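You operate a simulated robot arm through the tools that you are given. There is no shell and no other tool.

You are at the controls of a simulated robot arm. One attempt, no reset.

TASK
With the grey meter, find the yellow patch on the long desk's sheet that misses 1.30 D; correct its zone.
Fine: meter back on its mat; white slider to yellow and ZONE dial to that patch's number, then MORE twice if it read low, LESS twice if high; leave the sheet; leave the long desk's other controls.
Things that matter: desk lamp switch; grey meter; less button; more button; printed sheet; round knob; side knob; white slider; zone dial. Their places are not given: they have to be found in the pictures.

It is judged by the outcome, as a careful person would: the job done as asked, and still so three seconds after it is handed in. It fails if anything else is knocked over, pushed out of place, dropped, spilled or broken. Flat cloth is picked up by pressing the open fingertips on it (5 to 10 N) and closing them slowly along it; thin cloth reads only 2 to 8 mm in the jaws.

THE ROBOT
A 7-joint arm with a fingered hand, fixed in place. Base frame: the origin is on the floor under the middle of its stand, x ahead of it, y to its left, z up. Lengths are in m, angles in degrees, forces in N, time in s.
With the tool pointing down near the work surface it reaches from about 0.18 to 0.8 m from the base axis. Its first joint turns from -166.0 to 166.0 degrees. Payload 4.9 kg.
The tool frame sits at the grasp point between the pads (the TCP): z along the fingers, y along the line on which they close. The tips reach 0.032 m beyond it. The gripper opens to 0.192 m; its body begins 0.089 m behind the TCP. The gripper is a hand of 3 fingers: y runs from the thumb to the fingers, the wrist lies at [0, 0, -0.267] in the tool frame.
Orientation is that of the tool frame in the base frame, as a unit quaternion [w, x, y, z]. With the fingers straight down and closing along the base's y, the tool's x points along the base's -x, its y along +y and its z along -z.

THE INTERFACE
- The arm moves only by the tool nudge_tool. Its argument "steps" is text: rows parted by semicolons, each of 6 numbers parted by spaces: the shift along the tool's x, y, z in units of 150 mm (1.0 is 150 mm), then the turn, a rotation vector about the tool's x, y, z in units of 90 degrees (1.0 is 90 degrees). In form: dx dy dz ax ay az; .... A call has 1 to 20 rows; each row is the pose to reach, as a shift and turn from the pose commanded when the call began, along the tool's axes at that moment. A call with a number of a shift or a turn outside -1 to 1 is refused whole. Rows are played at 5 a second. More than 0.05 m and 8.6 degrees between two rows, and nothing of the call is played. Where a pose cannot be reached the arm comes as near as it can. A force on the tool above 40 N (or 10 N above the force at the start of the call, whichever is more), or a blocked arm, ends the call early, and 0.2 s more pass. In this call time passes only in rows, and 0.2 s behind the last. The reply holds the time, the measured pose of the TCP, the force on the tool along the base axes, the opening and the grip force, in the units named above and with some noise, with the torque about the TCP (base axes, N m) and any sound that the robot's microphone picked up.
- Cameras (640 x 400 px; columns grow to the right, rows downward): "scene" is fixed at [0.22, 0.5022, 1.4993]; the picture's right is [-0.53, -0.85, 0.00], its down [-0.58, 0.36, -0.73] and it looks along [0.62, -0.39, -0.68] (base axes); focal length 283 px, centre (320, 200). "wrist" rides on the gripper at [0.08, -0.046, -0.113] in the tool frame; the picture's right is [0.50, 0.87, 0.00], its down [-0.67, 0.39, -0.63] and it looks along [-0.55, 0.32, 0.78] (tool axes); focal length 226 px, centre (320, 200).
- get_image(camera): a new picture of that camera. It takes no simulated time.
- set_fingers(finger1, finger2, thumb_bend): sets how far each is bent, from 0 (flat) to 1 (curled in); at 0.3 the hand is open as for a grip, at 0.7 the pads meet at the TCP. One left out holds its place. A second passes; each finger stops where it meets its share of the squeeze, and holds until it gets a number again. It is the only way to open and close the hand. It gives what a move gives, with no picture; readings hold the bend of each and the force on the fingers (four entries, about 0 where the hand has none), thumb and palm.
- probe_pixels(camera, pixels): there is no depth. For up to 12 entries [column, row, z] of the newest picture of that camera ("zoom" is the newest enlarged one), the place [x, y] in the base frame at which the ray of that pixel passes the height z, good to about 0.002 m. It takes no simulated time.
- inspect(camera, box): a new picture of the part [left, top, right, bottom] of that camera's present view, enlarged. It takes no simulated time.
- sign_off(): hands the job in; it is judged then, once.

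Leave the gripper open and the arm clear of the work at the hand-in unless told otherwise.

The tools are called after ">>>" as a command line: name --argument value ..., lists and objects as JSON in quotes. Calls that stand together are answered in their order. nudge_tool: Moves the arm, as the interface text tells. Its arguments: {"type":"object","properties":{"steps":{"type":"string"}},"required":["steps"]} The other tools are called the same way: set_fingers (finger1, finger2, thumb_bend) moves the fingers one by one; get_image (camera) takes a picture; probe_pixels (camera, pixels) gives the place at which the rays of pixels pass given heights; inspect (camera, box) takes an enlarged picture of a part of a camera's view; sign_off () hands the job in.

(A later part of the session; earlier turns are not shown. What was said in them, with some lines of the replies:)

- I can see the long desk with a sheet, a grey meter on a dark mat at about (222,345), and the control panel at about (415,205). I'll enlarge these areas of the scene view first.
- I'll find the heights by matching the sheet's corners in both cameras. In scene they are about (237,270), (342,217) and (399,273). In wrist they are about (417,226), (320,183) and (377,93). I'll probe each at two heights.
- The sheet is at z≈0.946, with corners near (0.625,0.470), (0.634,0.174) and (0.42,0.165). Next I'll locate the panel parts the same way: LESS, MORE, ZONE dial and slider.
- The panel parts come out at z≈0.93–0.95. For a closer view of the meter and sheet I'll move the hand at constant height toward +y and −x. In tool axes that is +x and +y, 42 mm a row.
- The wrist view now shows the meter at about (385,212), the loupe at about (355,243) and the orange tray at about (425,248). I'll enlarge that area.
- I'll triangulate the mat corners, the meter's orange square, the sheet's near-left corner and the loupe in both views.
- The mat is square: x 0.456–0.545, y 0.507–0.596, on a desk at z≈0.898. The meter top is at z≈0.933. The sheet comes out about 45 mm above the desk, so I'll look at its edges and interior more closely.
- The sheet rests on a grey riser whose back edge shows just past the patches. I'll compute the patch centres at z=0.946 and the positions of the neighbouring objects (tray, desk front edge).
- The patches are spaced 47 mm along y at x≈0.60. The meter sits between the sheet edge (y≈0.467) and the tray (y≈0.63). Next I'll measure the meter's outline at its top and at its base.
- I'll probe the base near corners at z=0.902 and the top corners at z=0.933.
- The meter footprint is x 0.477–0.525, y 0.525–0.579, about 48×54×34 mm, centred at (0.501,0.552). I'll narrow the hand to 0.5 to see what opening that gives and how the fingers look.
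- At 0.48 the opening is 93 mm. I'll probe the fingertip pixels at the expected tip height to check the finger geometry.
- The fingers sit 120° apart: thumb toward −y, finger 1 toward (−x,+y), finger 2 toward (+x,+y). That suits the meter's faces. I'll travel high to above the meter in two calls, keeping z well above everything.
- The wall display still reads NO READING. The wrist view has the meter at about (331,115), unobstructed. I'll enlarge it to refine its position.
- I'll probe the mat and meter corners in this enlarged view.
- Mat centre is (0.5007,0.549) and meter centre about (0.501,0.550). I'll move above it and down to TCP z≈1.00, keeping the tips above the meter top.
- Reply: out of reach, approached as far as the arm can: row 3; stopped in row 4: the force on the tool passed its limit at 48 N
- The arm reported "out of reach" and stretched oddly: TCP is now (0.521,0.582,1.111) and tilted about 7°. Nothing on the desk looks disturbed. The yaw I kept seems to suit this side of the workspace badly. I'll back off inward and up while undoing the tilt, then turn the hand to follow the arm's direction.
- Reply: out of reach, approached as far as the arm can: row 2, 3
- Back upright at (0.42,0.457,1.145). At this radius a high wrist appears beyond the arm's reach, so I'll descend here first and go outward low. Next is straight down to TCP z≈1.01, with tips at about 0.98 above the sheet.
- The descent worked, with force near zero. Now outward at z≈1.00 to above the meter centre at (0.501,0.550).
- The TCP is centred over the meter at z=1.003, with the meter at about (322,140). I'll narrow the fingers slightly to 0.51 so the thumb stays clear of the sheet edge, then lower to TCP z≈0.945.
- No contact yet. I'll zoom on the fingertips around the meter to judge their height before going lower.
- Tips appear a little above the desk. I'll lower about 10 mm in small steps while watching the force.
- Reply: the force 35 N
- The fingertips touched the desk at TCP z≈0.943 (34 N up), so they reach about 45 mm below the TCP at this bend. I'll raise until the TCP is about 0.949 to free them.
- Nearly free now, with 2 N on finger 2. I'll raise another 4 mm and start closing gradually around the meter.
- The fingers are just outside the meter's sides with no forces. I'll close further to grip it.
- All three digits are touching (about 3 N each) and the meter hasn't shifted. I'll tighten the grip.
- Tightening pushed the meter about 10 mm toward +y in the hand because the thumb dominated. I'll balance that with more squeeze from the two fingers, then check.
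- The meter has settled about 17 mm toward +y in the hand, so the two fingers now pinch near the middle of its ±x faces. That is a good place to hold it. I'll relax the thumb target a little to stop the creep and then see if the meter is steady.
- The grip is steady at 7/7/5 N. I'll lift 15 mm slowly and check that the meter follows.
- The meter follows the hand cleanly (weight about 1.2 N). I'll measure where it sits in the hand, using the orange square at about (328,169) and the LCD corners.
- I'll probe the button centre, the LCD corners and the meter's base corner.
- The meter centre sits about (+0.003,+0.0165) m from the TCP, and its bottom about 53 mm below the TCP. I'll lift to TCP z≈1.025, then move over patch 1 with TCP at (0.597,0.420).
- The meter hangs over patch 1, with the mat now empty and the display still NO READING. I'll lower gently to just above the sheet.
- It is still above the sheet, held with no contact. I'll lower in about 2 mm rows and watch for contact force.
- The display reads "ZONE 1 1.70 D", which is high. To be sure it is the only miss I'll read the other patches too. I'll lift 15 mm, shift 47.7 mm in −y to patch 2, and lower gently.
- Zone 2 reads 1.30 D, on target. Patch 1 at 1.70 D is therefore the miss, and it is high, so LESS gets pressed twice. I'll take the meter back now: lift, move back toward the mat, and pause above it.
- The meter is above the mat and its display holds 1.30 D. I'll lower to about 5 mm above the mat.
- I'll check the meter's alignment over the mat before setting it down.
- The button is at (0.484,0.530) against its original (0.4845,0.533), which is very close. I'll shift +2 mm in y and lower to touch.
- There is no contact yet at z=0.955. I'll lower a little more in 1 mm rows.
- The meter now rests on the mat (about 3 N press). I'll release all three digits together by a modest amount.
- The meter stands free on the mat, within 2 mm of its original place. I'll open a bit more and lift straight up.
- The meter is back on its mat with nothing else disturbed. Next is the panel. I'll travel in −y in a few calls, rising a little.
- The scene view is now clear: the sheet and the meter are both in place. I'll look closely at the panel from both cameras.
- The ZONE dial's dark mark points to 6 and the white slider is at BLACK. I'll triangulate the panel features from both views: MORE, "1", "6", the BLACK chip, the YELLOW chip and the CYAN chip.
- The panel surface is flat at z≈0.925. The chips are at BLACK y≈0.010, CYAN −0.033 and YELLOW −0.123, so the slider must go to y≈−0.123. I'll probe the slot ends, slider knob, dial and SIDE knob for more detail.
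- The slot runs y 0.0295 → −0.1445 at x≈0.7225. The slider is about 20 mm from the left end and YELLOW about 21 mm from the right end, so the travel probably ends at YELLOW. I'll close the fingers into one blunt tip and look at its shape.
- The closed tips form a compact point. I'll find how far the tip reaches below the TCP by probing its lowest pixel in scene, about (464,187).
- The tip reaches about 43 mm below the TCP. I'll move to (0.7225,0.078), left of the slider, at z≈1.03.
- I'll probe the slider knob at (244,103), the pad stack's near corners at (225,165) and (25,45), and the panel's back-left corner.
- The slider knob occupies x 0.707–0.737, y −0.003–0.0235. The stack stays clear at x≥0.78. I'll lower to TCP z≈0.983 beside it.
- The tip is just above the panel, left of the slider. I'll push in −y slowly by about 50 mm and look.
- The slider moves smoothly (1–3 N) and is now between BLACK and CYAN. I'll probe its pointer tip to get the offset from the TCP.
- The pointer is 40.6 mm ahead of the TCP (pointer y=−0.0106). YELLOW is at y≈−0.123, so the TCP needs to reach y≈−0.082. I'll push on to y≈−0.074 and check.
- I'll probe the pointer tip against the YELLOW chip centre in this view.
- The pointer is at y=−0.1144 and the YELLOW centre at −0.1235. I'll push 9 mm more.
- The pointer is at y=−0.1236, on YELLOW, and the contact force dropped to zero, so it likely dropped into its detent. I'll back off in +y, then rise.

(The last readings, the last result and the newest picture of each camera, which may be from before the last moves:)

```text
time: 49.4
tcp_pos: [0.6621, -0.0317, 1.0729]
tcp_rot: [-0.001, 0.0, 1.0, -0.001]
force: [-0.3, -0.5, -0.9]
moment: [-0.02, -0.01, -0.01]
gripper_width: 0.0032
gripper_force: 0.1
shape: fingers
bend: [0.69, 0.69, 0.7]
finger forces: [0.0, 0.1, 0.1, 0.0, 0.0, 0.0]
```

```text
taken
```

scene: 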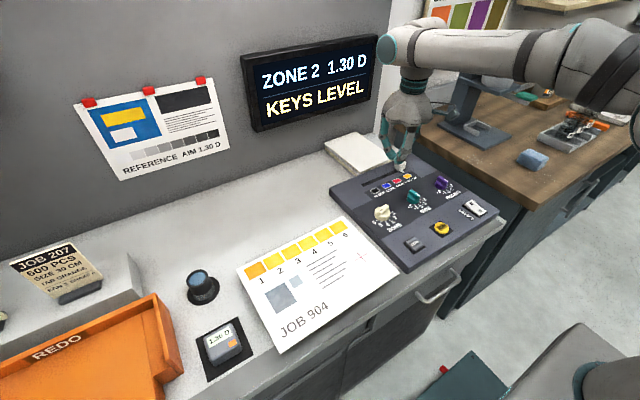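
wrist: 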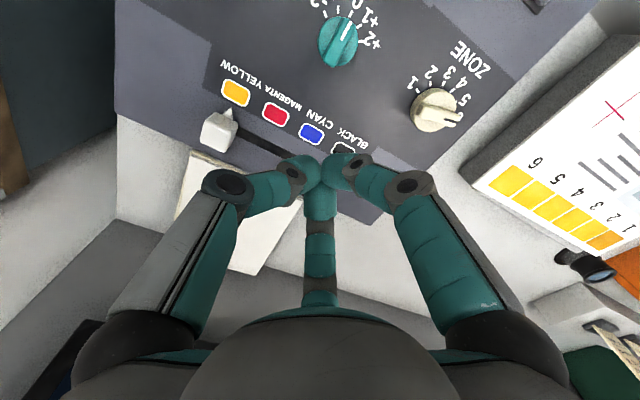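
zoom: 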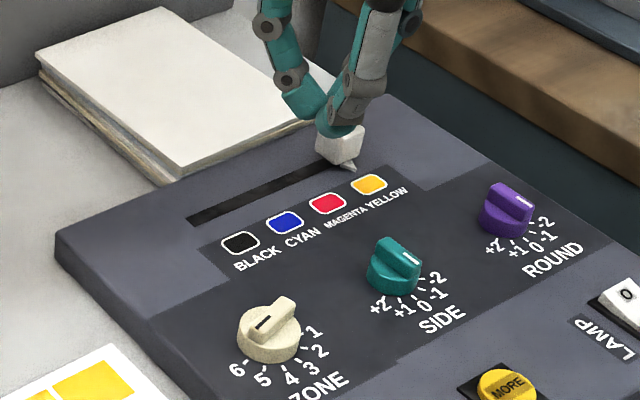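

The slider's pointer lines up with YELLOW. Next is the ZONE dial at (0.592,0.067): its ticks are 30° apart, "6" at azimuth 105° and "1" at 255°, so it needs +150° counter-clockwise from above. I'll open the fingers, move over the dial, and pre-turn the hand 75° the other way.

>>> set_fingers --finger1 0.52 --finger2 0.52 --thumb_bend 0.52

>>> nudge_tool --steps "0.12 0.16 0 0 0 0; 0.24 0.33 0 0 0 0; 0.36 0.5 0 0 0 0; 0.467 0.658 0 0 0 0"

>>> nudge_tool --steps "0 0 0 0 0 0.083; 0 0 0 0 0 0.167; 0 0 0 0 0 0.25; 0 0 0 0 0 0.333; 0 0 0 0 0 0.417; 0 0 0 0 0 0.5; 0 0 0 0 0 0.583; 0 0 0 0 0 0.667; 0 0 0 0 0 0.75; 0 0 0 0 0 0.833"

>>> get_image --camera "wrist"

>>> get_image --camera "scene"

```text
time: 50.4
tcp_pos: [0.6624, -0.0309, 1.0731]
tcp_rot: [0.0, 0.0, 1.0, 0.0]
force: [0.4, 0.1, 0.2]
moment: [-0.02, 0.0, 0.01]
gripper_width: 0.0753
gripper_force: 0.0
shape: fingers
bend: [0.52, 0.52, 0.52]
finger forces: [0.0, 0.1, 0.0, 0.1, 0.1, 0.1]
```

```text
time: 51.4
tcp_pos: [0.5915, 0.0666, 1.0726]
tcp_rot: [0.0, -0.001, 1.0, 0.0]
force: [-0.3, -0.2, 0.0]
moment: [-0.02, 0.01, 0.0]
gripper_width: 0.0754
gripper_force: 0.0
shape: fingers
bend: [0.52, 0.52, 0.52]
finger forces: [0.0, 0.1, 0.0, 0.0, 0.0, 0.0]
```

```text
time: 53.6
tcp_pos: [0.5935, 0.0683, 1.0736]
tcp_rot: [0.0, 0.61, 0.793, -0.001]
force: [-0.1, 0.7, 0.6]
moment: [0.02, 0.0, -0.03]
gripper_width: 0.0752
gripper_force: 0.1
shape: fingers
bend: [0.52, 0.52, 0.52]
finger forces: [0.0, 0.0, 0.0, 0.1, 0.0, 0.0]
```

```text
taken
```

wrist: 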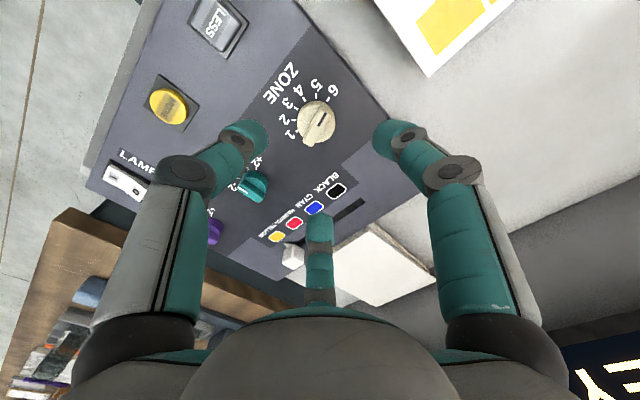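

```text
taken
```

scene: 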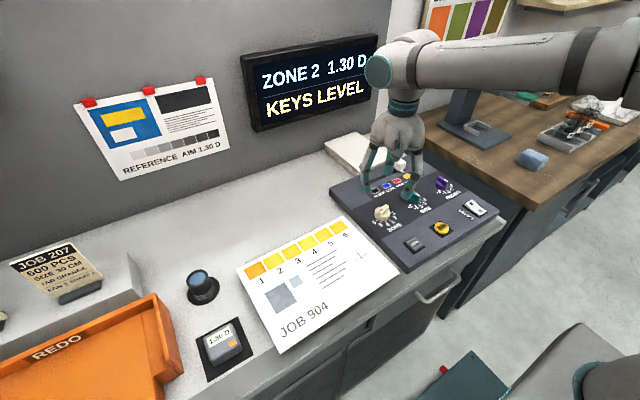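

The hand is at yaw −75° over the dial. I'll zoom in on the dial to refine its centre and heights.

>>> inspect --camera "wrist" --box '[260, 60, 380, 160]'

>>> inspect --camera "scene" --box '[360, 190, 420, 240]'

```text
4.00 times, centred on (320, 110) of wrist
```

zoom: 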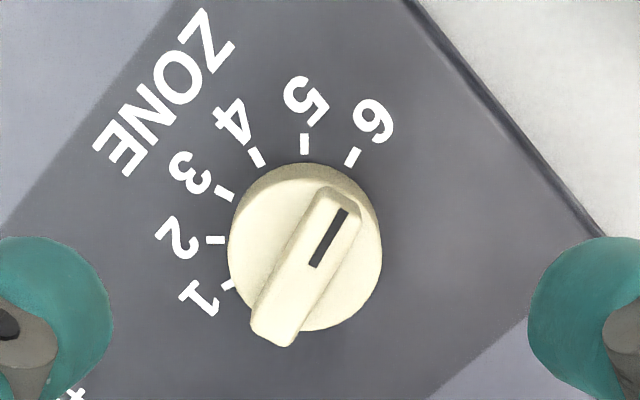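

```text
8.00 times, centred on (390, 215) of scene
```

zoom: 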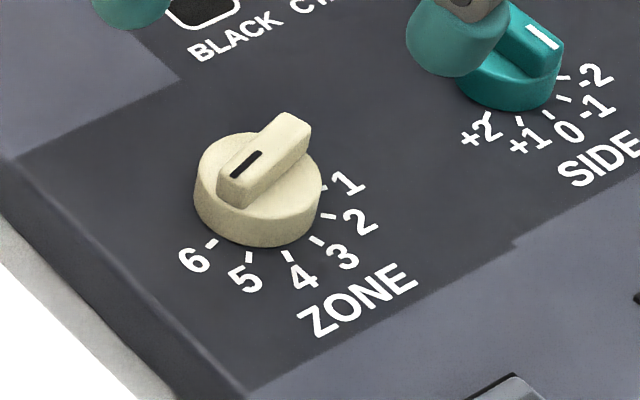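

I'll probe the ticks (z=0.925), the disc top centre and the bar centre.

>>> probe_pixels --camera "wrist" --pixels '[[328, 99, 0.925], [316.25, 96, 0.925], [304.25, 99.25, 0.925], [296.25, 108.25, 0.925], [293.75, 119.75, 0.925], [297, 131.25, 0.925], [316.25, 122.5, 0.937], [316.25, 126.75, 0.947], [297.3, 121, 0.935], [335.5, 124, 0.935]]'

>>> probe_pixels --camera "zoom" --pixels '[[258, 185, 0.938], [262, 160, 0.948], [225, 195, 0.948], [305, 130, 0.948]]'

```text
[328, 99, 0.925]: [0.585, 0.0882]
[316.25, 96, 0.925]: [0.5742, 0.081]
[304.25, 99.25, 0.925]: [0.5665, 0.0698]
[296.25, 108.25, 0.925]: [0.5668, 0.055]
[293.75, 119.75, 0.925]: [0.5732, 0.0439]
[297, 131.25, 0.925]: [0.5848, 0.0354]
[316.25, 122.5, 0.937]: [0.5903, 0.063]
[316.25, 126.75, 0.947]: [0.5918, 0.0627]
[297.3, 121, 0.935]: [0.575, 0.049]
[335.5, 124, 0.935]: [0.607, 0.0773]
```

```text
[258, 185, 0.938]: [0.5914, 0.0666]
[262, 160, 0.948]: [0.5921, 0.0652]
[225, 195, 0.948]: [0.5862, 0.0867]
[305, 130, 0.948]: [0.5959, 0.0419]
```

The dial centre averages (0.592,0.0645), disc radius about 21 mm, bar top about z=0.95. I'll correct the lateral offset and descend to TCP z≈0.982 with the fingers open around it.

>>> nudge_tool --steps "-0.021 -0.0125 0 0 0 0; -0.021 -0.0125 0.15 0 0 0; -0.021 -0.0125 0.3 0 0 0; -0.021 -0.0125 0.45 0 0 0; -0.021 -0.0125 0.55 0 0 0; -0.021 -0.0125 0.61 0 0 0"

>>> get_image --camera "wrist"

>>> inspect --camera "scene" --box '[340, 150, 460, 250]'

```text
time: 55.0
tcp_pos: [0.5916, 0.0636, 0.9805]
tcp_rot: [0.0, 0.608, 0.794, -0.001]
force: [-0.5, 0.2, 0.6]
moment: [0.01, -0.05, 0.01]
gripper_width: 0.0754
gripper_force: 0.1
shape: fingers
bend: [0.52, 0.52, 0.52]
finger forces: [0.1, 0.0, 0.0, 0.0, 0.0, 0.0]
```

```text
taken
```

wrist: 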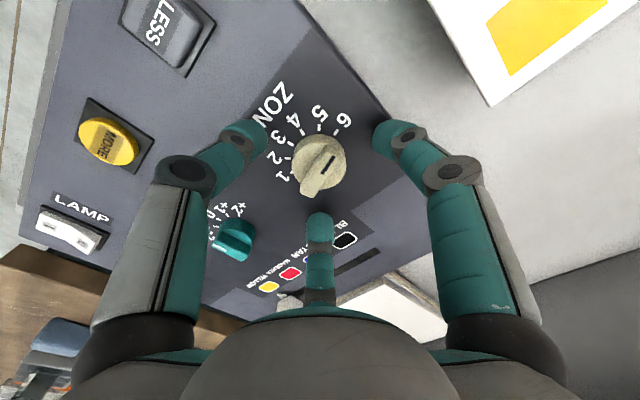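

```text
4.00 times, centred on (400, 200) of scene
```

zoom: 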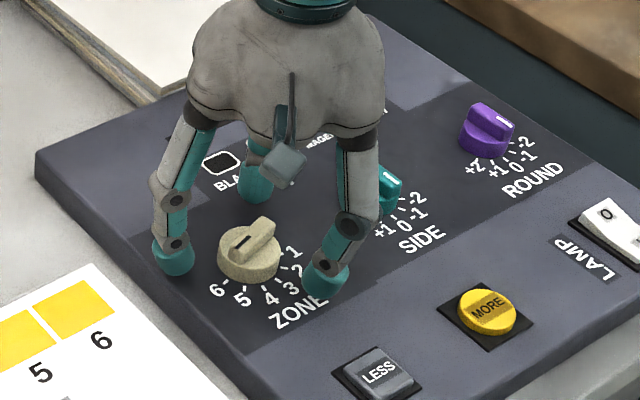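

The dial sits centred between the three digits. I'll lower 6 mm more, then close gently.

>>> nudge_tool --steps "0 0 0.013 0 0 0; 0 0 0.026 0 0 0; 0 0 0.04 0 0 0"

>>> set_fingers --finger1 0.57 --finger2 0.57 --thumb_bend 0.57

>>> inspect --camera "wrist" --box '[240, 90, 400, 240]'

```text
time: 55.8
tcp_pos: [0.5916, 0.0646, 0.9754]
tcp_rot: [0.001, 0.609, 0.793, 0.0]
force: [0.1, -0.2, 0.1]
moment: [0.02, 0.0, -0.02]
gripper_width: 0.0755
gripper_force: 0.1
shape: fingers
bend: [0.52, 0.52, 0.52]
finger forces: [0.0, 0.0, 0.0, 0.0, 0.0, 0.1]
```

```text
time: 56.8
tcp_pos: [0.5925, 0.0638, 0.9748]
tcp_rot: [0.002, 0.608, 0.794, -0.002]
force: [0.1, -0.2, -0.1]
moment: [0.02, -0.01, 0.03]
gripper_width: 0.0592
gripper_force: 0.0
shape: fingers
bend: [0.56, 0.56, 0.56]
finger forces: [0.1, 0.0, 0.0, 0.0, 0.0, 0.0]
```

```text
2.67 times, centred on (320, 165) of wrist
```

zoom: 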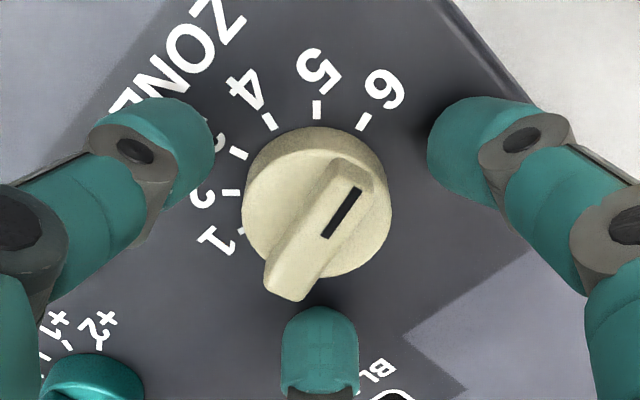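

Clear geometry: thumb left, finger 1 right, finger 2 below, and the bar points to 6. I'll close further to grip the disc.

>>> set_fingers --finger1 0.63 --finger2 0.63 --thumb_bend 0.63

>>> inspect --camera "wrist" --box '[240, 90, 400, 240]'

```text
time: 57.8
tcp_pos: [0.5914, 0.0633, 0.975]
tcp_rot: [0.0, 0.608, 0.794, -0.001]
force: [-2.4, 0.0, 1.2]
moment: [0.0, 0.12, -0.01]
gripper_width: 0.0358
gripper_force: 2.8
shape: fingers
bend: [0.62, 0.62, 0.62]
finger forces: [1.3, 0.4, 0.0, 0.0, 3.2, 0.1]
```

```text
2.67 times, centred on (320, 165) of wrist
```

zoom: 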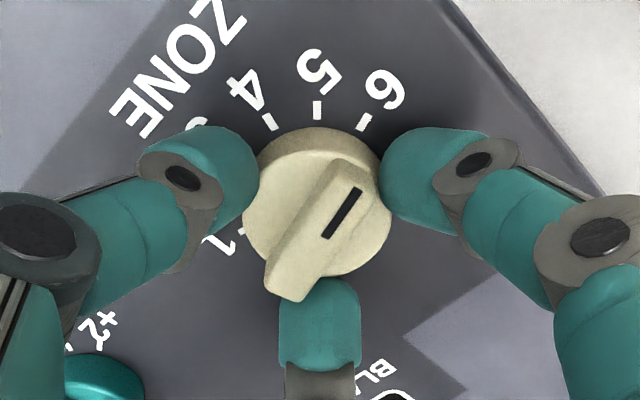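

All three digits touch lightly (3.2/1.3/0.4 N). I'll tighten a bit so the grip can carry torque.

>>> set_fingers --finger1 0.67 --finger2 0.67 --thumb_bend 0.65

>>> inspect --camera "wrist" --box '[240, 90, 400, 240]'

```text
time: 58.8
tcp_pos: [0.5933, 0.0639, 0.9749]
tcp_rot: [0.001, 0.607, 0.794, 0.0]
force: [-2.0, 0.2, 0.3]
moment: [0.03, 0.05, 0.04]
gripper_width: 0.034
gripper_force: 7.5
shape: fingers
bend: [0.62, 0.63, 0.62]
finger forces: [5.4, 4.2, 0.0, 0.0, 6.2, 0.0]
```

```text
2.67 times, centred on (320, 165) of wrist
```

zoom: 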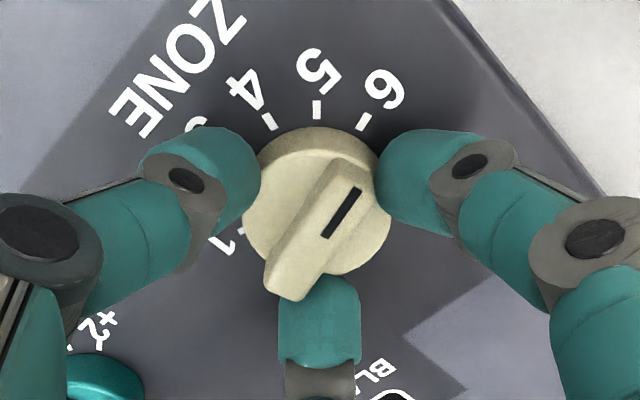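

The grip is balanced at 5.4/4.2/6.2 N. As a test I'll rotate 30° counter-clockwise seen from above (negative about tool z).

>>> nudge_tool --steps "0 0 0 0 0 -0.06; 0 0 0 0 0 -0.12; 0 0 0 0 0 -0.18; 0 0 0 0 0 -0.24; 0 0 0 0 0 -0.3; 0 0 0 0 0 -0.333"

>>> inspect --camera "wrist" --box '[240, 90, 400, 240]'

>>> inspect --camera "scene" --box '[350, 170, 430, 240]'

```text
time: 60.2
tcp_pos: [0.5929, 0.065, 0.9752]
tcp_rot: [0.0, 0.382, 0.924, -0.001]
force: [-0.1, 3.0, 1.6]
moment: [0.17, 0.06, -0.01]
gripper_width: 0.034
gripper_force: 9.0
shape: fingers
bend: [0.62, 0.63, 0.62]
finger forces: [7.6, 4.8, 0.0, 0.0, 4.9, 0.1]
```

```text
2.67 times, centred on (320, 165) of wrist
```

zoom: 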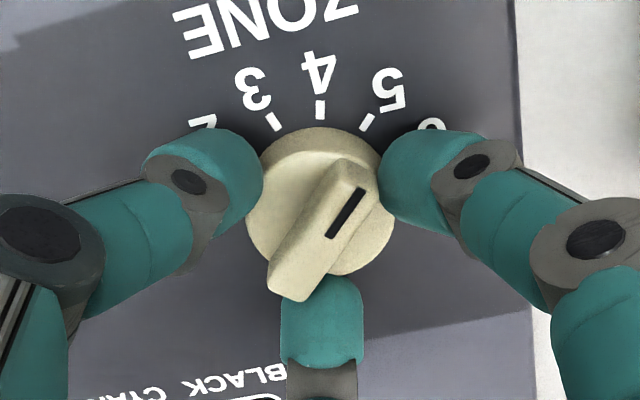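

```text
5.71 times, centred on (390, 205) of scene
```

zoom: 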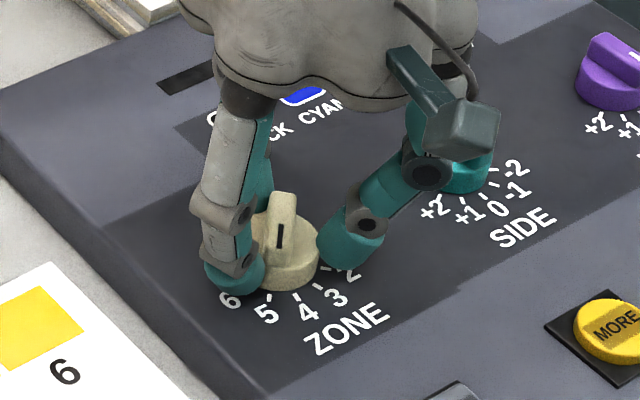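

The dial turned with the hand and now points to 5. I'll continue another 60°.

>>> nudge_tool --steps "0 0 0 0 0 -0.07; 0 0 0 0 0 -0.14; 0 0 0 0 0 -0.21; 0 0 0 0 0 -0.28; 0 0 0 0 0 -0.35; 0 0 0 0 0 -0.42; 0 0 0 0 0 -0.49; 0 0 0 0 0 -0.56; 0 0 0 0 0 -0.62; 0 0 0 0 0 -0.667"

>>> inspect --camera "wrist" --box '[240, 90, 400, 240]'

>>> get_image --camera "scene"

```text
time: 62.4
tcp_pos: [0.5911, 0.0645, 0.9752]
tcp_rot: [0.001, -0.132, 0.991, -0.001]
force: [-3.3, 6.7, 3.7]
moment: [0.25, 0.14, -0.01]
gripper_width: 0.0342
gripper_force: 8.9
shape: fingers
bend: [0.62, 0.63, 0.63]
finger forces: [8.7, 7.1, 0.0, 0.0, 3.3, 0.0]
```

```text
2.67 times, centred on (320, 165) of wrist
```

zoom: 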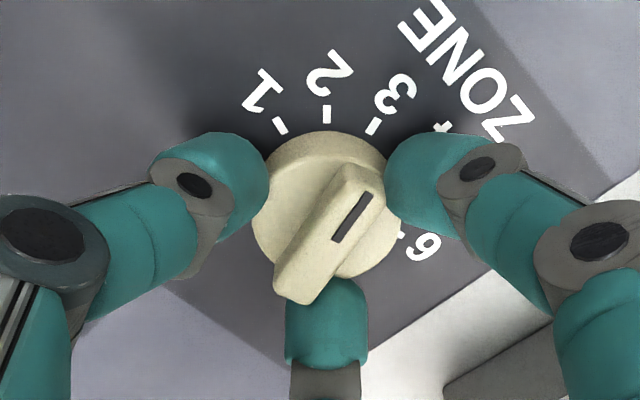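

```text
taken
```

scene: 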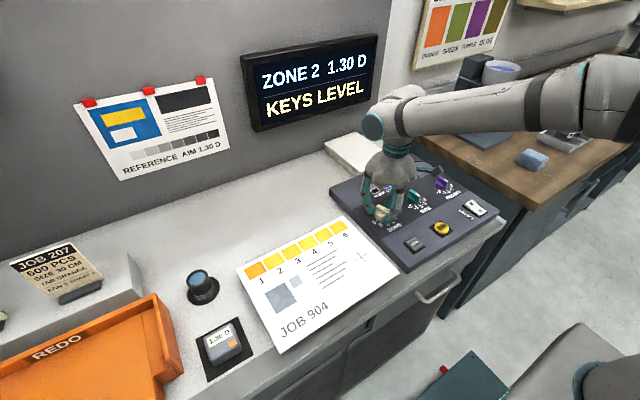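

Now it points to 3. A small side load has built up (−3.3,+6.7 N), so I'll relieve it with a 1.5 mm shift while turning the remaining 60° to reach 1.

>>> nudge_tool --steps "0 0.006 0 0 0 -0.07; 0 0.011 0 0 0 -0.14; 0 0.011 0 0 0 -0.21; 0 0.011 0 0 0 -0.28; 0 0.011 0 0 0 -0.35; 0 0.011 0 0 0 -0.42; 0 0.011 0 0 0 -0.49; 0 0.011 0 0 0 -0.56; 0 0.011 0 0 0 -0.62; 0 0.011 0 0 0 -0.667"

>>> inspect --camera "wrist" --box '[240, 90, 400, 240]'

>>> get_image --camera "scene"

```text
time: 64.6
tcp_pos: [0.5907, 0.0653, 0.9743]
tcp_rot: [0.0, -0.61, 0.792, -0.001]
force: [-5.5, 1.3, 5.2]
moment: [0.1, 0.22, 0.0]
gripper_width: 0.0345
gripper_force: 9.4
shape: fingers
bend: [0.62, 0.63, 0.63]
finger forces: [7.2, 7.3, 0.0, 0.1, 3.7, 0.0]
```

```text
2.67 times, centred on (320, 165) of wrist
```

zoom: 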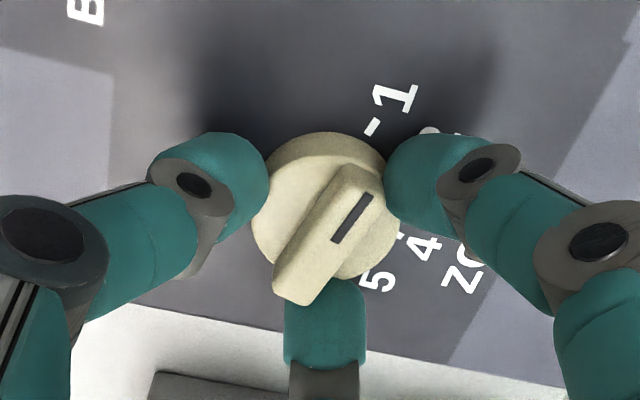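

```text
taken
```

scene: 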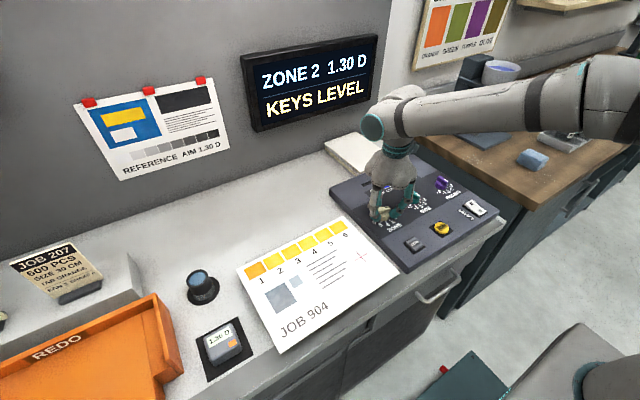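

The mark now points straight at "1", in the same relation it had to "6" at the start. I'll release the digits and check that the dial stays.

>>> set_fingers --finger1 0.53 --finger2 0.53 --thumb_bend 0.53

>>> inspect --camera "wrist" --box '[240, 90, 400, 240]'

```text
time: 65.6
tcp_pos: [0.5922, 0.0669, 0.976]
tcp_rot: [-0.001, -0.61, 0.793, 0.0]
force: [-0.1, 0.4, 0.6]
moment: [0.03, 0.02, 0.0]
gripper_width: 0.0707
gripper_force: 0.0
shape: fingers
bend: [0.53, 0.53, 0.53]
finger forces: [0.1, 0.2, 0.0, 0.0, 0.0, 0.1]
```

```text
2.67 times, centred on (320, 165) of wrist
```

zoom: 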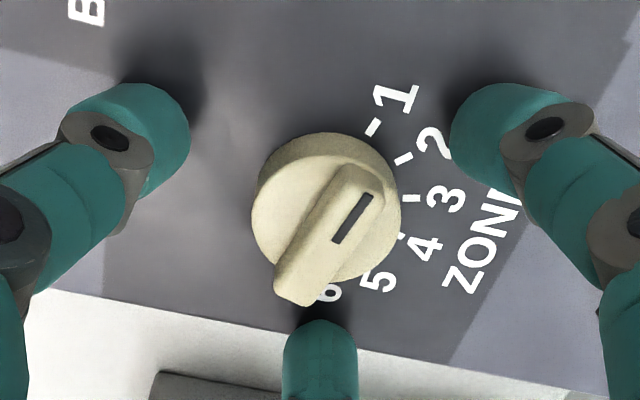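

The dial stays at 1 after release. I'll lift straight up 90 mm, then turn the hand back to its neutral yaw.

>>> nudge_tool --steps "0 0 -0.06 0 0 0; 0 0 -0.2 0 0 0; 0 0 -0.35 0 0 0; 0 0 -0.5 0 0 0; 0 0 -0.6 0 0 0"

>>> nudge_tool --steps "0 0 0 0 0 0.083; 0 0 0 0 0 0.167; 0 0 0 0 0 0.25; 0 0 0 0 0 0.333; 0 0 0 0 0 0.417; 0 0 0 0 0 0.5; 0 0 0 0 0 0.583; 0 0 0 0 0 0.667; 0 0 0 0 0 0.75; 0 0 0 0 0 0.833"

>>> get_image --camera "wrist"

>>> inspect --camera "scene" --box '[340, 150, 460, 260]'

```text
time: 66.8
tcp_pos: [0.5909, 0.0652, 1.0639]
tcp_rot: [0.0, -0.609, 0.793, -0.001]
force: [-0.1, -0.4, -0.3]
moment: [0.0, 0.01, -0.02]
gripper_width: 0.0711
gripper_force: 0.0
shape: fingers
bend: [0.53, 0.53, 0.53]
finger forces: [0.0, 0.0, 0.0, 0.0, 0.1, 0.1]
```

```text
time: 69.0
tcp_pos: [0.5911, 0.0656, 1.0646]
tcp_rot: [0.0, -0.001, 1.0, -0.001]
force: [-0.7, -0.2, -0.1]
moment: [0.01, 0.02, 0.0]
gripper_width: 0.071
gripper_force: 0.1
shape: fingers
bend: [0.53, 0.53, 0.53]
finger forces: [0.0, 0.0, 0.0, 0.0, 0.1, 0.0]
```

```text
taken
```

wrist: 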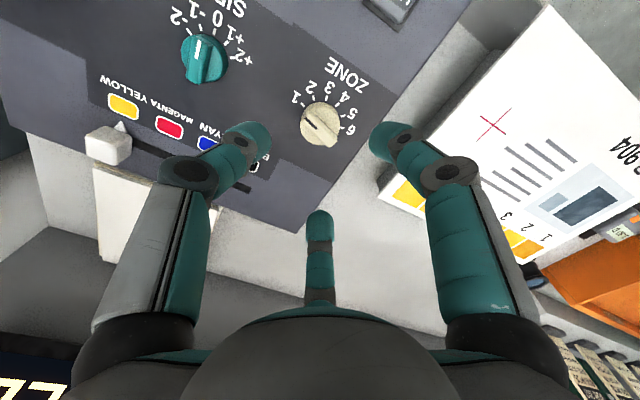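

```text
3.64 times, centred on (400, 205) of scene
```

zoom: 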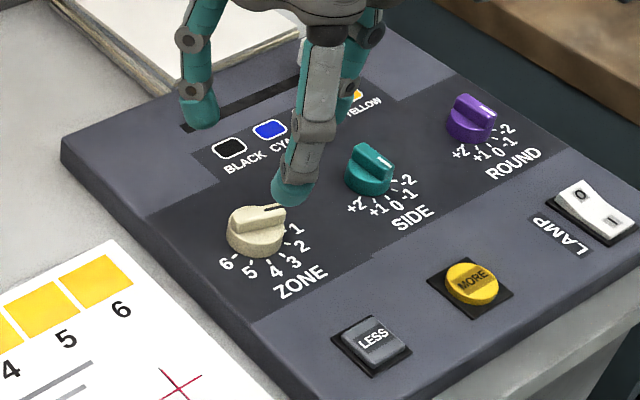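

ZONE is at 1, the slider at YELLOW, and SIDE and ROUND are untouched. Next comes LESS at about (0.469,0.064). I'll use the thumb alone as a pointer, with the other two fingers spread. First I'll move above LESS.

>>> nudge_tool --steps "0.16 0.015 0 0 0 0; 0.33 0.03 0 0 0 0; 0.5 0.045 0 0 0 0; 0.66 0.06 0 0 0 0; 0.813 0.076 0 0 0 0"

>>> set_fingers --finger1 0.25 --finger2 0.25 --thumb_bend 0.7

>>> get_image --camera "wrist"

>>> get_image --camera "scene"

>>> inspect --camera "scene" --box '[360, 160, 480, 270]'

```text
time: 70.2
tcp_pos: [0.469, 0.0754, 1.0644]
tcp_rot: [0.0, 0.0, 1.0, -0.002]
force: [-0.1, -0.5, 0.9]
moment: [0.0, 0.02, 0.03]
gripper_width: 0.0711
gripper_force: 0.1
shape: fingers
bend: [0.53, 0.53, 0.53]
finger forces: [0.0, 0.0, 0.0, 0.1, 0.0, 0.1]
```

```text
time: 71.2
tcp_pos: [0.4702, 0.076, 1.0643]
tcp_rot: [-0.001, -0.001, 1.0, -0.001]
force: [-0.2, 0.2, -0.4]
moment: [0.01, 0.03, -0.01]
gripper_width: 0.1035
gripper_force: 0.1
shape: fingers
bend: [0.25, 0.25, 0.7]
finger forces: [0.1, 0.1, 0.1, 0.0, 0.1, 0.0]
```

```text
taken
```

wrist: 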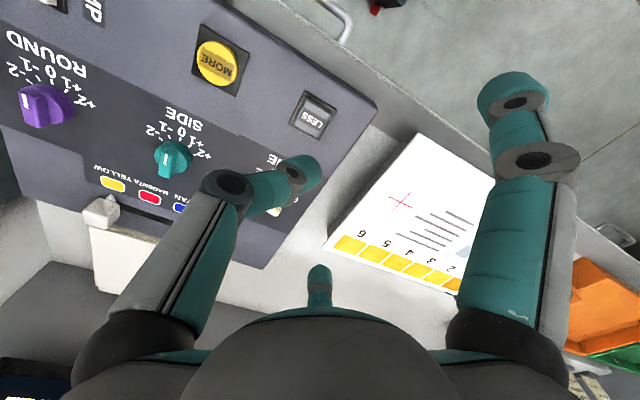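

```text
taken
```

scene: 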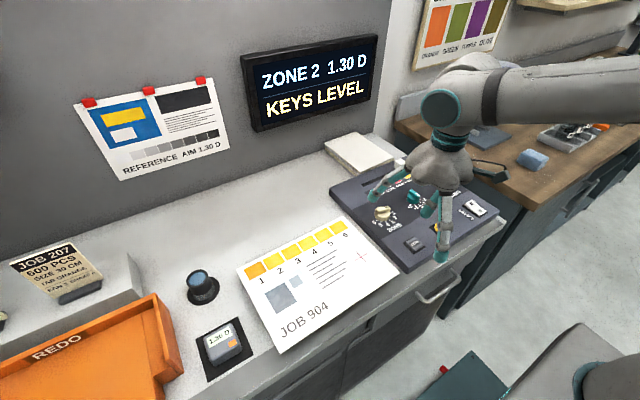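

```text
3.64 times, centred on (420, 215) of scene
```

zoom: 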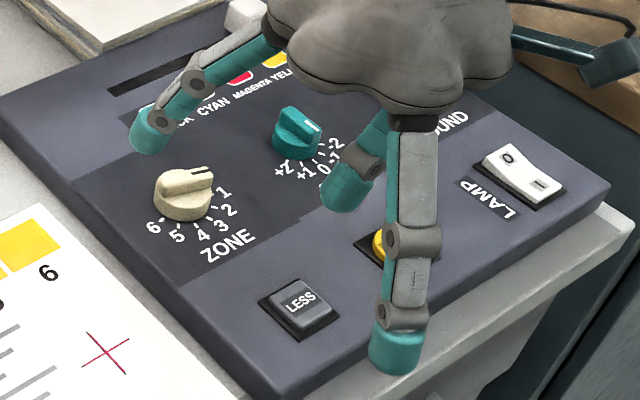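

The thumb tip is above LESS, and the spread fingers end higher, clear of the sheet. I'll zoom on LESS in the wrist view to refine its position.

>>> inspect --camera "wrist" --box '[260, 70, 380, 210]'

>>> probe_pixels --camera "scene" --pixels '[[415.05, 243.3, 0.925], [415.05, 243.3, 0.935]]'

```text
2.86 times, centred on (320, 140) of wrist
```

zoom: 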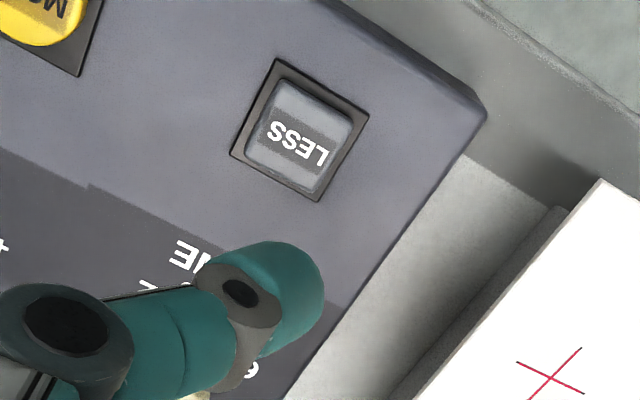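

```text
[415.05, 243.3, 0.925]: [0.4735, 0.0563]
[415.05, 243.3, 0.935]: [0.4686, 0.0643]
```

I'll probe the LESS cap and bezel corners in the wrist zoom.

>>> inspect --camera "wrist" --box '[260, 70, 380, 210]'

>>> probe_pixels --camera "zoom" --pixels '[[300, 138, 0.925], [300, 138, 0.935], [277, 58, 0.926], [369, 113, 0.926], [316, 202, 0.926], [230, 155, 0.926], [315, 270, 1.035], [290, 262, 1.035], [323, 290, 1.025]]'

```text
2.86 times, centred on (320, 140) of wrist
```

zoom: 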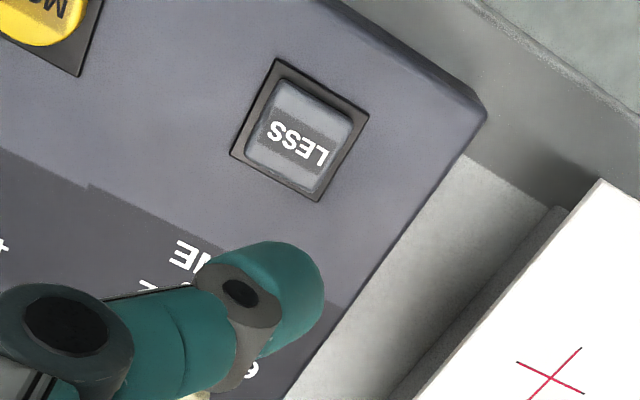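

```text
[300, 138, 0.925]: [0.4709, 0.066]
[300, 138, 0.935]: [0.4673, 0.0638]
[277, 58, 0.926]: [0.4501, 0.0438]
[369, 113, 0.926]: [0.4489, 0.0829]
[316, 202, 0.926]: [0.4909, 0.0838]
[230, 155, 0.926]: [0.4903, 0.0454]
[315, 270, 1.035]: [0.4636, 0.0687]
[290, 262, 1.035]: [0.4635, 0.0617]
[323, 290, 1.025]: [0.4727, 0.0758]
```

The LESS cap centre is (0.468,0.064) with its top at z≈0.935, and the thumb tip is right above it. I'll lower to about 6 mm above the cap.

>>> nudge_tool --steps "0 0 0.12 0 0 0; 0 0 0.26 0 0 0; 0 0 0.4 0 0 0; 0 0 0.48 0 0 0; 0 0 0.53 0 0 0"

>>> get_image --camera "wrist"

>>> inspect --camera "scene" --box '[370, 180, 470, 280]'

```text
time: 72.4
tcp_pos: [0.4698, 0.0784, 0.9851]
tcp_rot: [0.0, -0.001, 1.0, -0.002]
force: [0.0, 0.9, -0.2]
moment: [-0.01, 0.0, -0.01]
gripper_width: 0.1031
gripper_force: 0.0
shape: fingers
bend: [0.25, 0.25, 0.7]
finger forces: [0.1, 0.1, 0.0, 0.0, 0.0, 0.0]
```

```text
taken
```

wrist: 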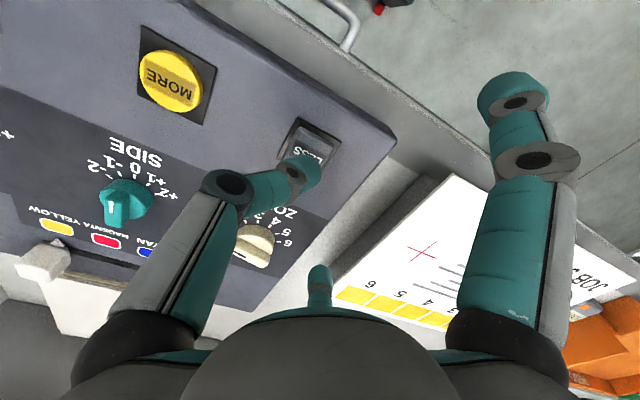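

```text
4.00 times, centred on (420, 230) of scene
```

zoom: 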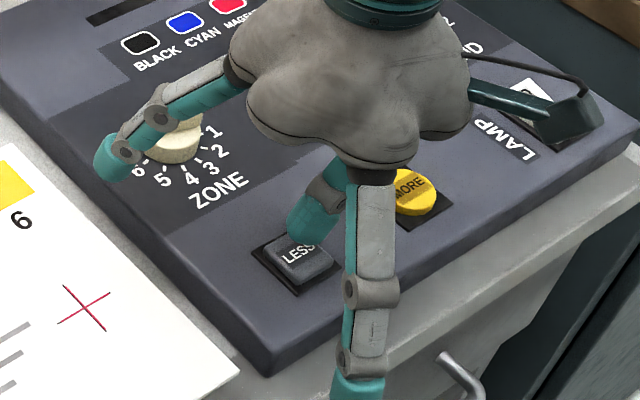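

The tip is just above the cap. I'll press down in 1 mm rows and watch force and sound.

>>> nudge_tool --steps "0 0 0.013 0 0 0; 0 0 0.027 0 0 0; 0 0 0.04 0 0 0; 0 0 0.047 0 0 0; 0 0 0.053 0 0 0"

```text
time: 73.6
tcp_pos: [0.4704, 0.0772, 0.9776]
tcp_rot: [0.001, -0.001, 1.0, -0.002]
force: [-0.9, 0.3, 0.1]
moment: [0.01, -0.02, 0.04]
gripper_width: 0.1033
gripper_force: 0.2
shape: fingers
bend: [0.25, 0.25, 0.7]
finger forces: [0.1, 0.1, 0.1, 0.0, 0.0, 0.0]
```

No contact yet at TCP z=0.978. I'll continue down in 1 mm rows.

>>> nudge_tool --steps "0 0 0.007 0 0 0; 0 0 0.013 0 0 0; 0 0 0.02 0 0 0; 0 0 0.027 0 0 0"

>>> inspect --camera "scene" --box '[240, 20, 470, 280]'

```text
time: 74.6
tcp_pos: [0.4696, 0.0768, 0.974]
tcp_rot: [0.0, -0.001, 1.0, -0.001]
force: [0.8, -0.1, -0.8]
moment: [-0.02, -0.03, -0.03]
gripper_width: 0.1033
gripper_force: 0.1
shape: fingers
bend: [0.25, 0.25, 0.7]
finger forces: [0.1, 0.0, 0.1, 0.0, 0.0, 0.0]
```

```text
1.54 times, centred on (355, 150) of scene
```

zoom: 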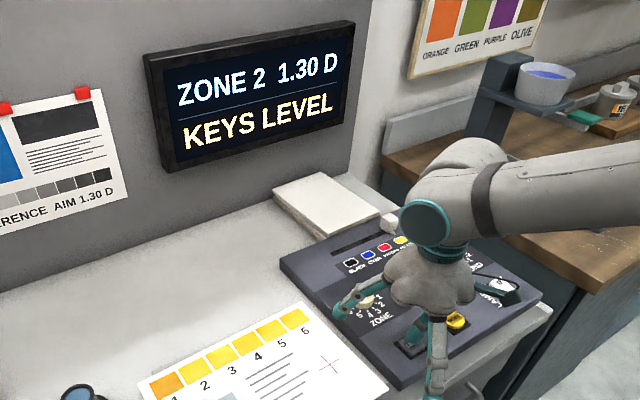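

Still free. Another 3 mm in 1 mm rows.

>>> nudge_tool --steps "0 0 0.007 0 0 0; 0 0 0.013 0 0 0; 0 0 0.02 0 0 0"

>>> inspect --camera "scene" --box '[380, 200, 460, 270]'

```text
time: 75.4
tcp_pos: [0.4704, 0.0765, 0.9719]
tcp_rot: [0.0, 0.0, 1.0, -0.001]
force: [0.7, -0.8, 2.0]
moment: [-0.02, 0.02, 0.02]
gripper_width: 0.1031
gripper_force: 0.6
shape: fingers
bend: [0.25, 0.25, 0.7]
finger forces: [0.1, 0.0, 0.1, 0.0, 1.3, 0.1]
```

```text
5.71 times, centred on (420, 235) of scene
```

zoom: 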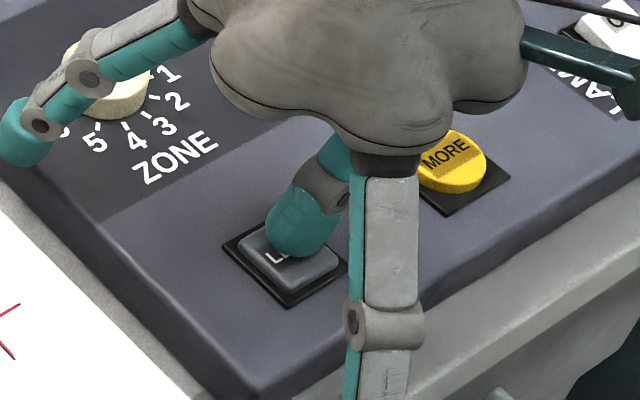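

Contact with the cap at TCP z≈0.972 (about 2 N). I'll press on in small rows until the key acts.

>>> nudge_tool --steps "0 0 0.007 0 0 0; 0 0 0.013 0 0 0; 0 0 0.02 0 0 0"

>>> inspect --camera "scene" --box '[230, 20, 400, 150]'

```text
time: 76.2
tcp_pos: [0.4698, 0.0758, 0.9674]
tcp_rot: [0.0, -0.001, 1.0, -0.001]
force: [-0.6, -0.8, 4.0]
moment: [-0.06, 0.03, -0.04]
gripper_width: 0.1028
gripper_force: 1.6
shape: fingers
bend: [0.25, 0.25, 0.7]
finger forces: [0.0, 0.0, 0.0, 0.0, 3.4, 0.0]
heard: click
```

```text
3.08 times, centred on (315, 85) of scene
```

zoom: 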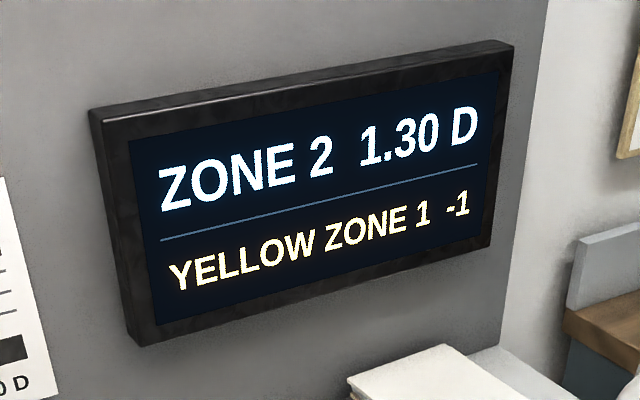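

A click was heard and the display shows "YELLOW ZONE 1 -1", so the first press registered. I'll raise 9 mm to release the key fully.

>>> nudge_tool --steps "0 0 -0.02 0 0 0; 0 0 -0.04 0 0 0; 0 0 -0.06 0 0 0; 0 0 -0.06 0 0 0"

>>> inspect --camera "scene" --box '[230, 20, 400, 150]'

```text
time: 77.2
tcp_pos: [0.4696, 0.078, 0.9768]
tcp_rot: [0.0, -0.001, 1.0, -0.001]
force: [0.1, 1.2, -0.3]
moment: [0.02, -0.01, -0.03]
gripper_width: 0.1031
gripper_force: 0.0
shape: fingers
bend: [0.25, 0.25, 0.7]
finger forces: [0.1, 0.0, 0.0, 0.0, 0.1, 0.0]
```

```text
3.08 times, centred on (315, 85) of scene
```

zoom: 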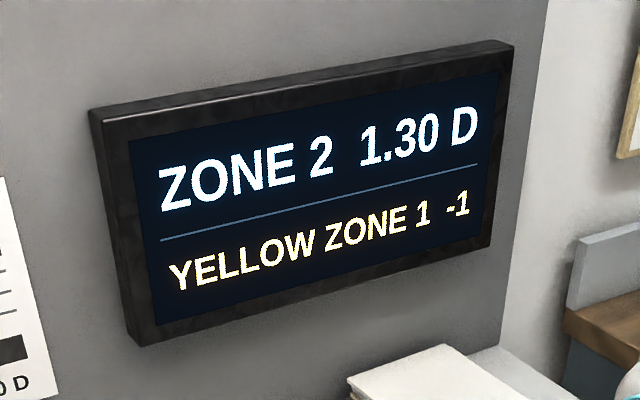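

The key is released and the count stays at −1. I'll press LESS a second time with the same small rows, down to the same depth.

>>> nudge_tool --steps "0 0 0.02 0 0 0; 0 0 0.035 0 0 0; 0 0 0.047 0 0 0; 0 0 0.054 0 0 0; 0 0 0.06 0 0 0"

>>> inspect --camera "scene" --box '[230, 20, 400, 150]'

```text
time: 78.4
tcp_pos: [0.471, 0.0764, 0.9678]
tcp_rot: [0.001, -0.002, 1.0, -0.001]
force: [1.4, -1.2, 3.2]
moment: [-0.07, 0.01, 0.01]
gripper_width: 0.1027
gripper_force: 1.7
shape: fingers
bend: [0.25, 0.25, 0.7]
finger forces: [0.0, 0.0, 0.0, 0.0, 3.4, 0.0]
heard: click
```

```text
3.08 times, centred on (315, 85) of scene
```

zoom: 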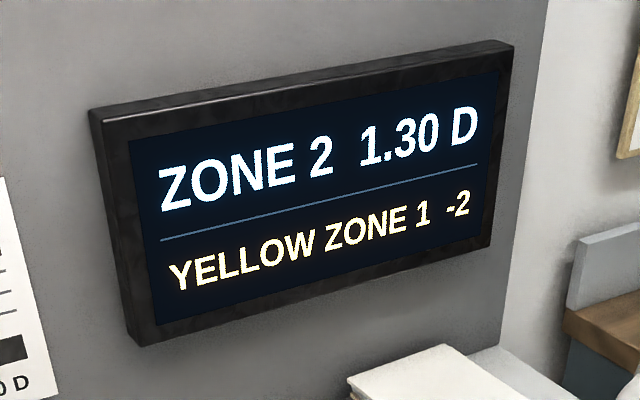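

The display now reads "YELLOW ZONE 1 -2", which is exactly two LESS presses. I'll lift straight up, well clear of the panel.

>>> nudge_tool --steps "0 0 -0.03 0 0 0; 0 0 -0.1 0 0 0; 0 0 -0.25 0 0 0; 0 0 -0.45 0 0 0; 0 0 -0.7 0 0 0; 0 0 -0.95 0 0 0"

>>> set_fingers --finger1 0.3 --finger2 0.3 --thumb_bend 0.3

>>> nudge_tool --steps "0.2 0 -0.15 0 0 0; 0.4 0 -0.3 0 0 0; 0.6 0 -0.45 0 0 0; 0.8 0 -0.6 0 0 0; 0.9 0 -0.7 0 0 0"

>>> get_image --camera "scene"

>>> get_image --camera "wrist"

```text
time: 79.8
tcp_pos: [0.4679, 0.0768, 1.1095]
tcp_rot: [0.0, -0.001, 1.0, -0.001]
force: [-0.2, -0.1, -0.2]
moment: [0.03, 0.02, 0.0]
gripper_width: 0.1033
gripper_force: 0.1
shape: fingers
bend: [0.25, 0.25, 0.7]
finger forces: [0.0, 0.0, 0.0, 0.0, 0.0, 0.0]
```

```text
time: 80.8
tcp_pos: [0.4682, 0.0768, 1.1097]
tcp_rot: [0.0, 0.0, 1.0, -0.001]
force: [-0.5, 0.1, -0.9]
moment: [-0.02, -0.03, 0.01]
gripper_width: 0.1683
gripper_force: 0.1
shape: fingers
bend: [0.3, 0.3, 0.3]
finger forces: [0.0, 0.0, 0.0, 0.0, 0.1, 0.1]
```

```text
time: 82.0
tcp_pos: [0.335, 0.0771, 1.2164]
tcp_rot: [-0.001, 0.0, 1.0, -0.001]
force: [0.4, 0.1, 1.1]
moment: [0.0, -0.02, -0.02]
gripper_width: 0.1685
gripper_force: 0.0
shape: fingers
bend: [0.3, 0.3, 0.3]
finger forces: [0.0, 0.0, 0.0, 0.0, 0.0, 0.0]
```

```text
taken
```

scene: 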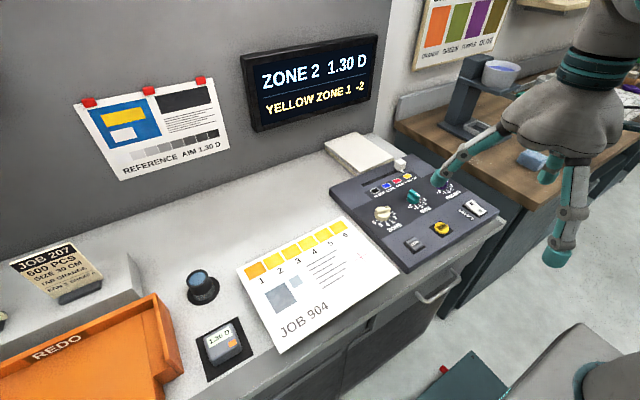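

```text
taken
```

wrist: 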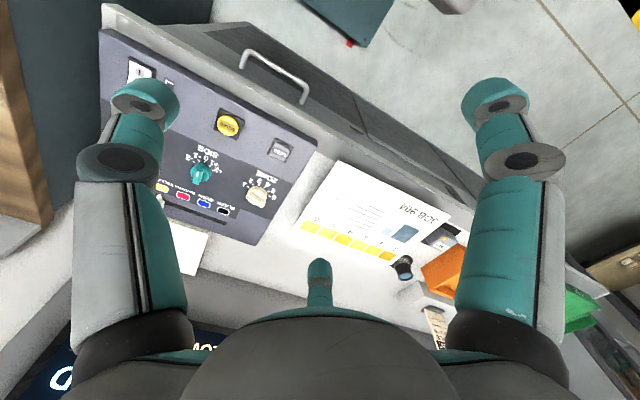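

The arm is clear and the hand open. I'll make a last close check of the panel, the sheet and the meter before handing in.

>>> inspect --camera "scene" --box '[330, 140, 500, 275]'

>>> inspect --camera "scene" --box '[180, 210, 400, 390]'

```text
2.96 times, centred on (415, 208) of scene
```

zoom: 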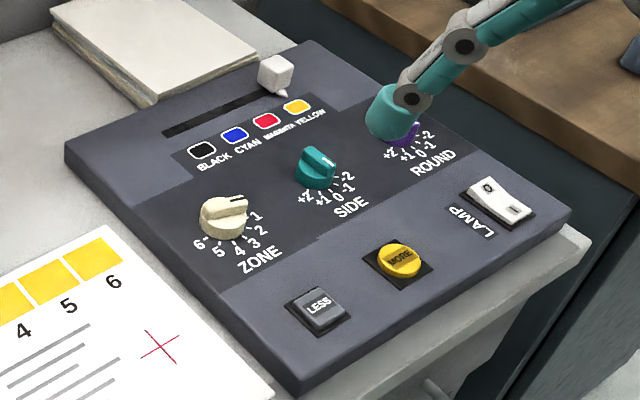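

```text
2.22 times, centred on (290, 300) of scene
```

zoom: 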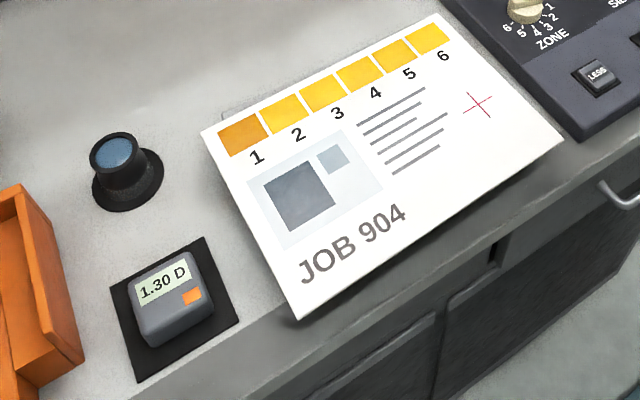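

Everything is as asked:
- Meter on its mat.
- Sheet in its original place.
- Slider on YELLOW and ZONE on 1.
- Display reads "YELLOW ZONE 1 -2".
- SIDE, ROUND, LAMP and MORE untouched.
- Hand open and clear of the desk.

I'm handing in now.

>>> sign_off

```text
The job is handed in.
```

The job is done and handed in: patch 1 was the one off target, and its zone has been corrected with two LESS presses.

- **Finding the patch:** Patch 1 read 1.70 D, high against the 1.30 D aim; patch 2 read 1.30 D. I did not meter patches 3 to 6, because the task describes a single miss.
- **Correction:** I moved the white slider to yellow, turned the ZONE dial from 6 to 1 and pressed LESS twice. The wall display reads "YELLOW ZONE 1 -2".
- **Everything else:** The meter is back on its mat, within about 2 mm of where it started. The sheet looks unmoved, and I did not touch the other controls.

On the first approach to the meter, a move hit the arm's reach limit and stopped on a 48 N force reading in mid-air. I saw nothing disturbed. While finding their height, the fingertips also pressed the desk around the meter at about 34 N, with no visible effect.
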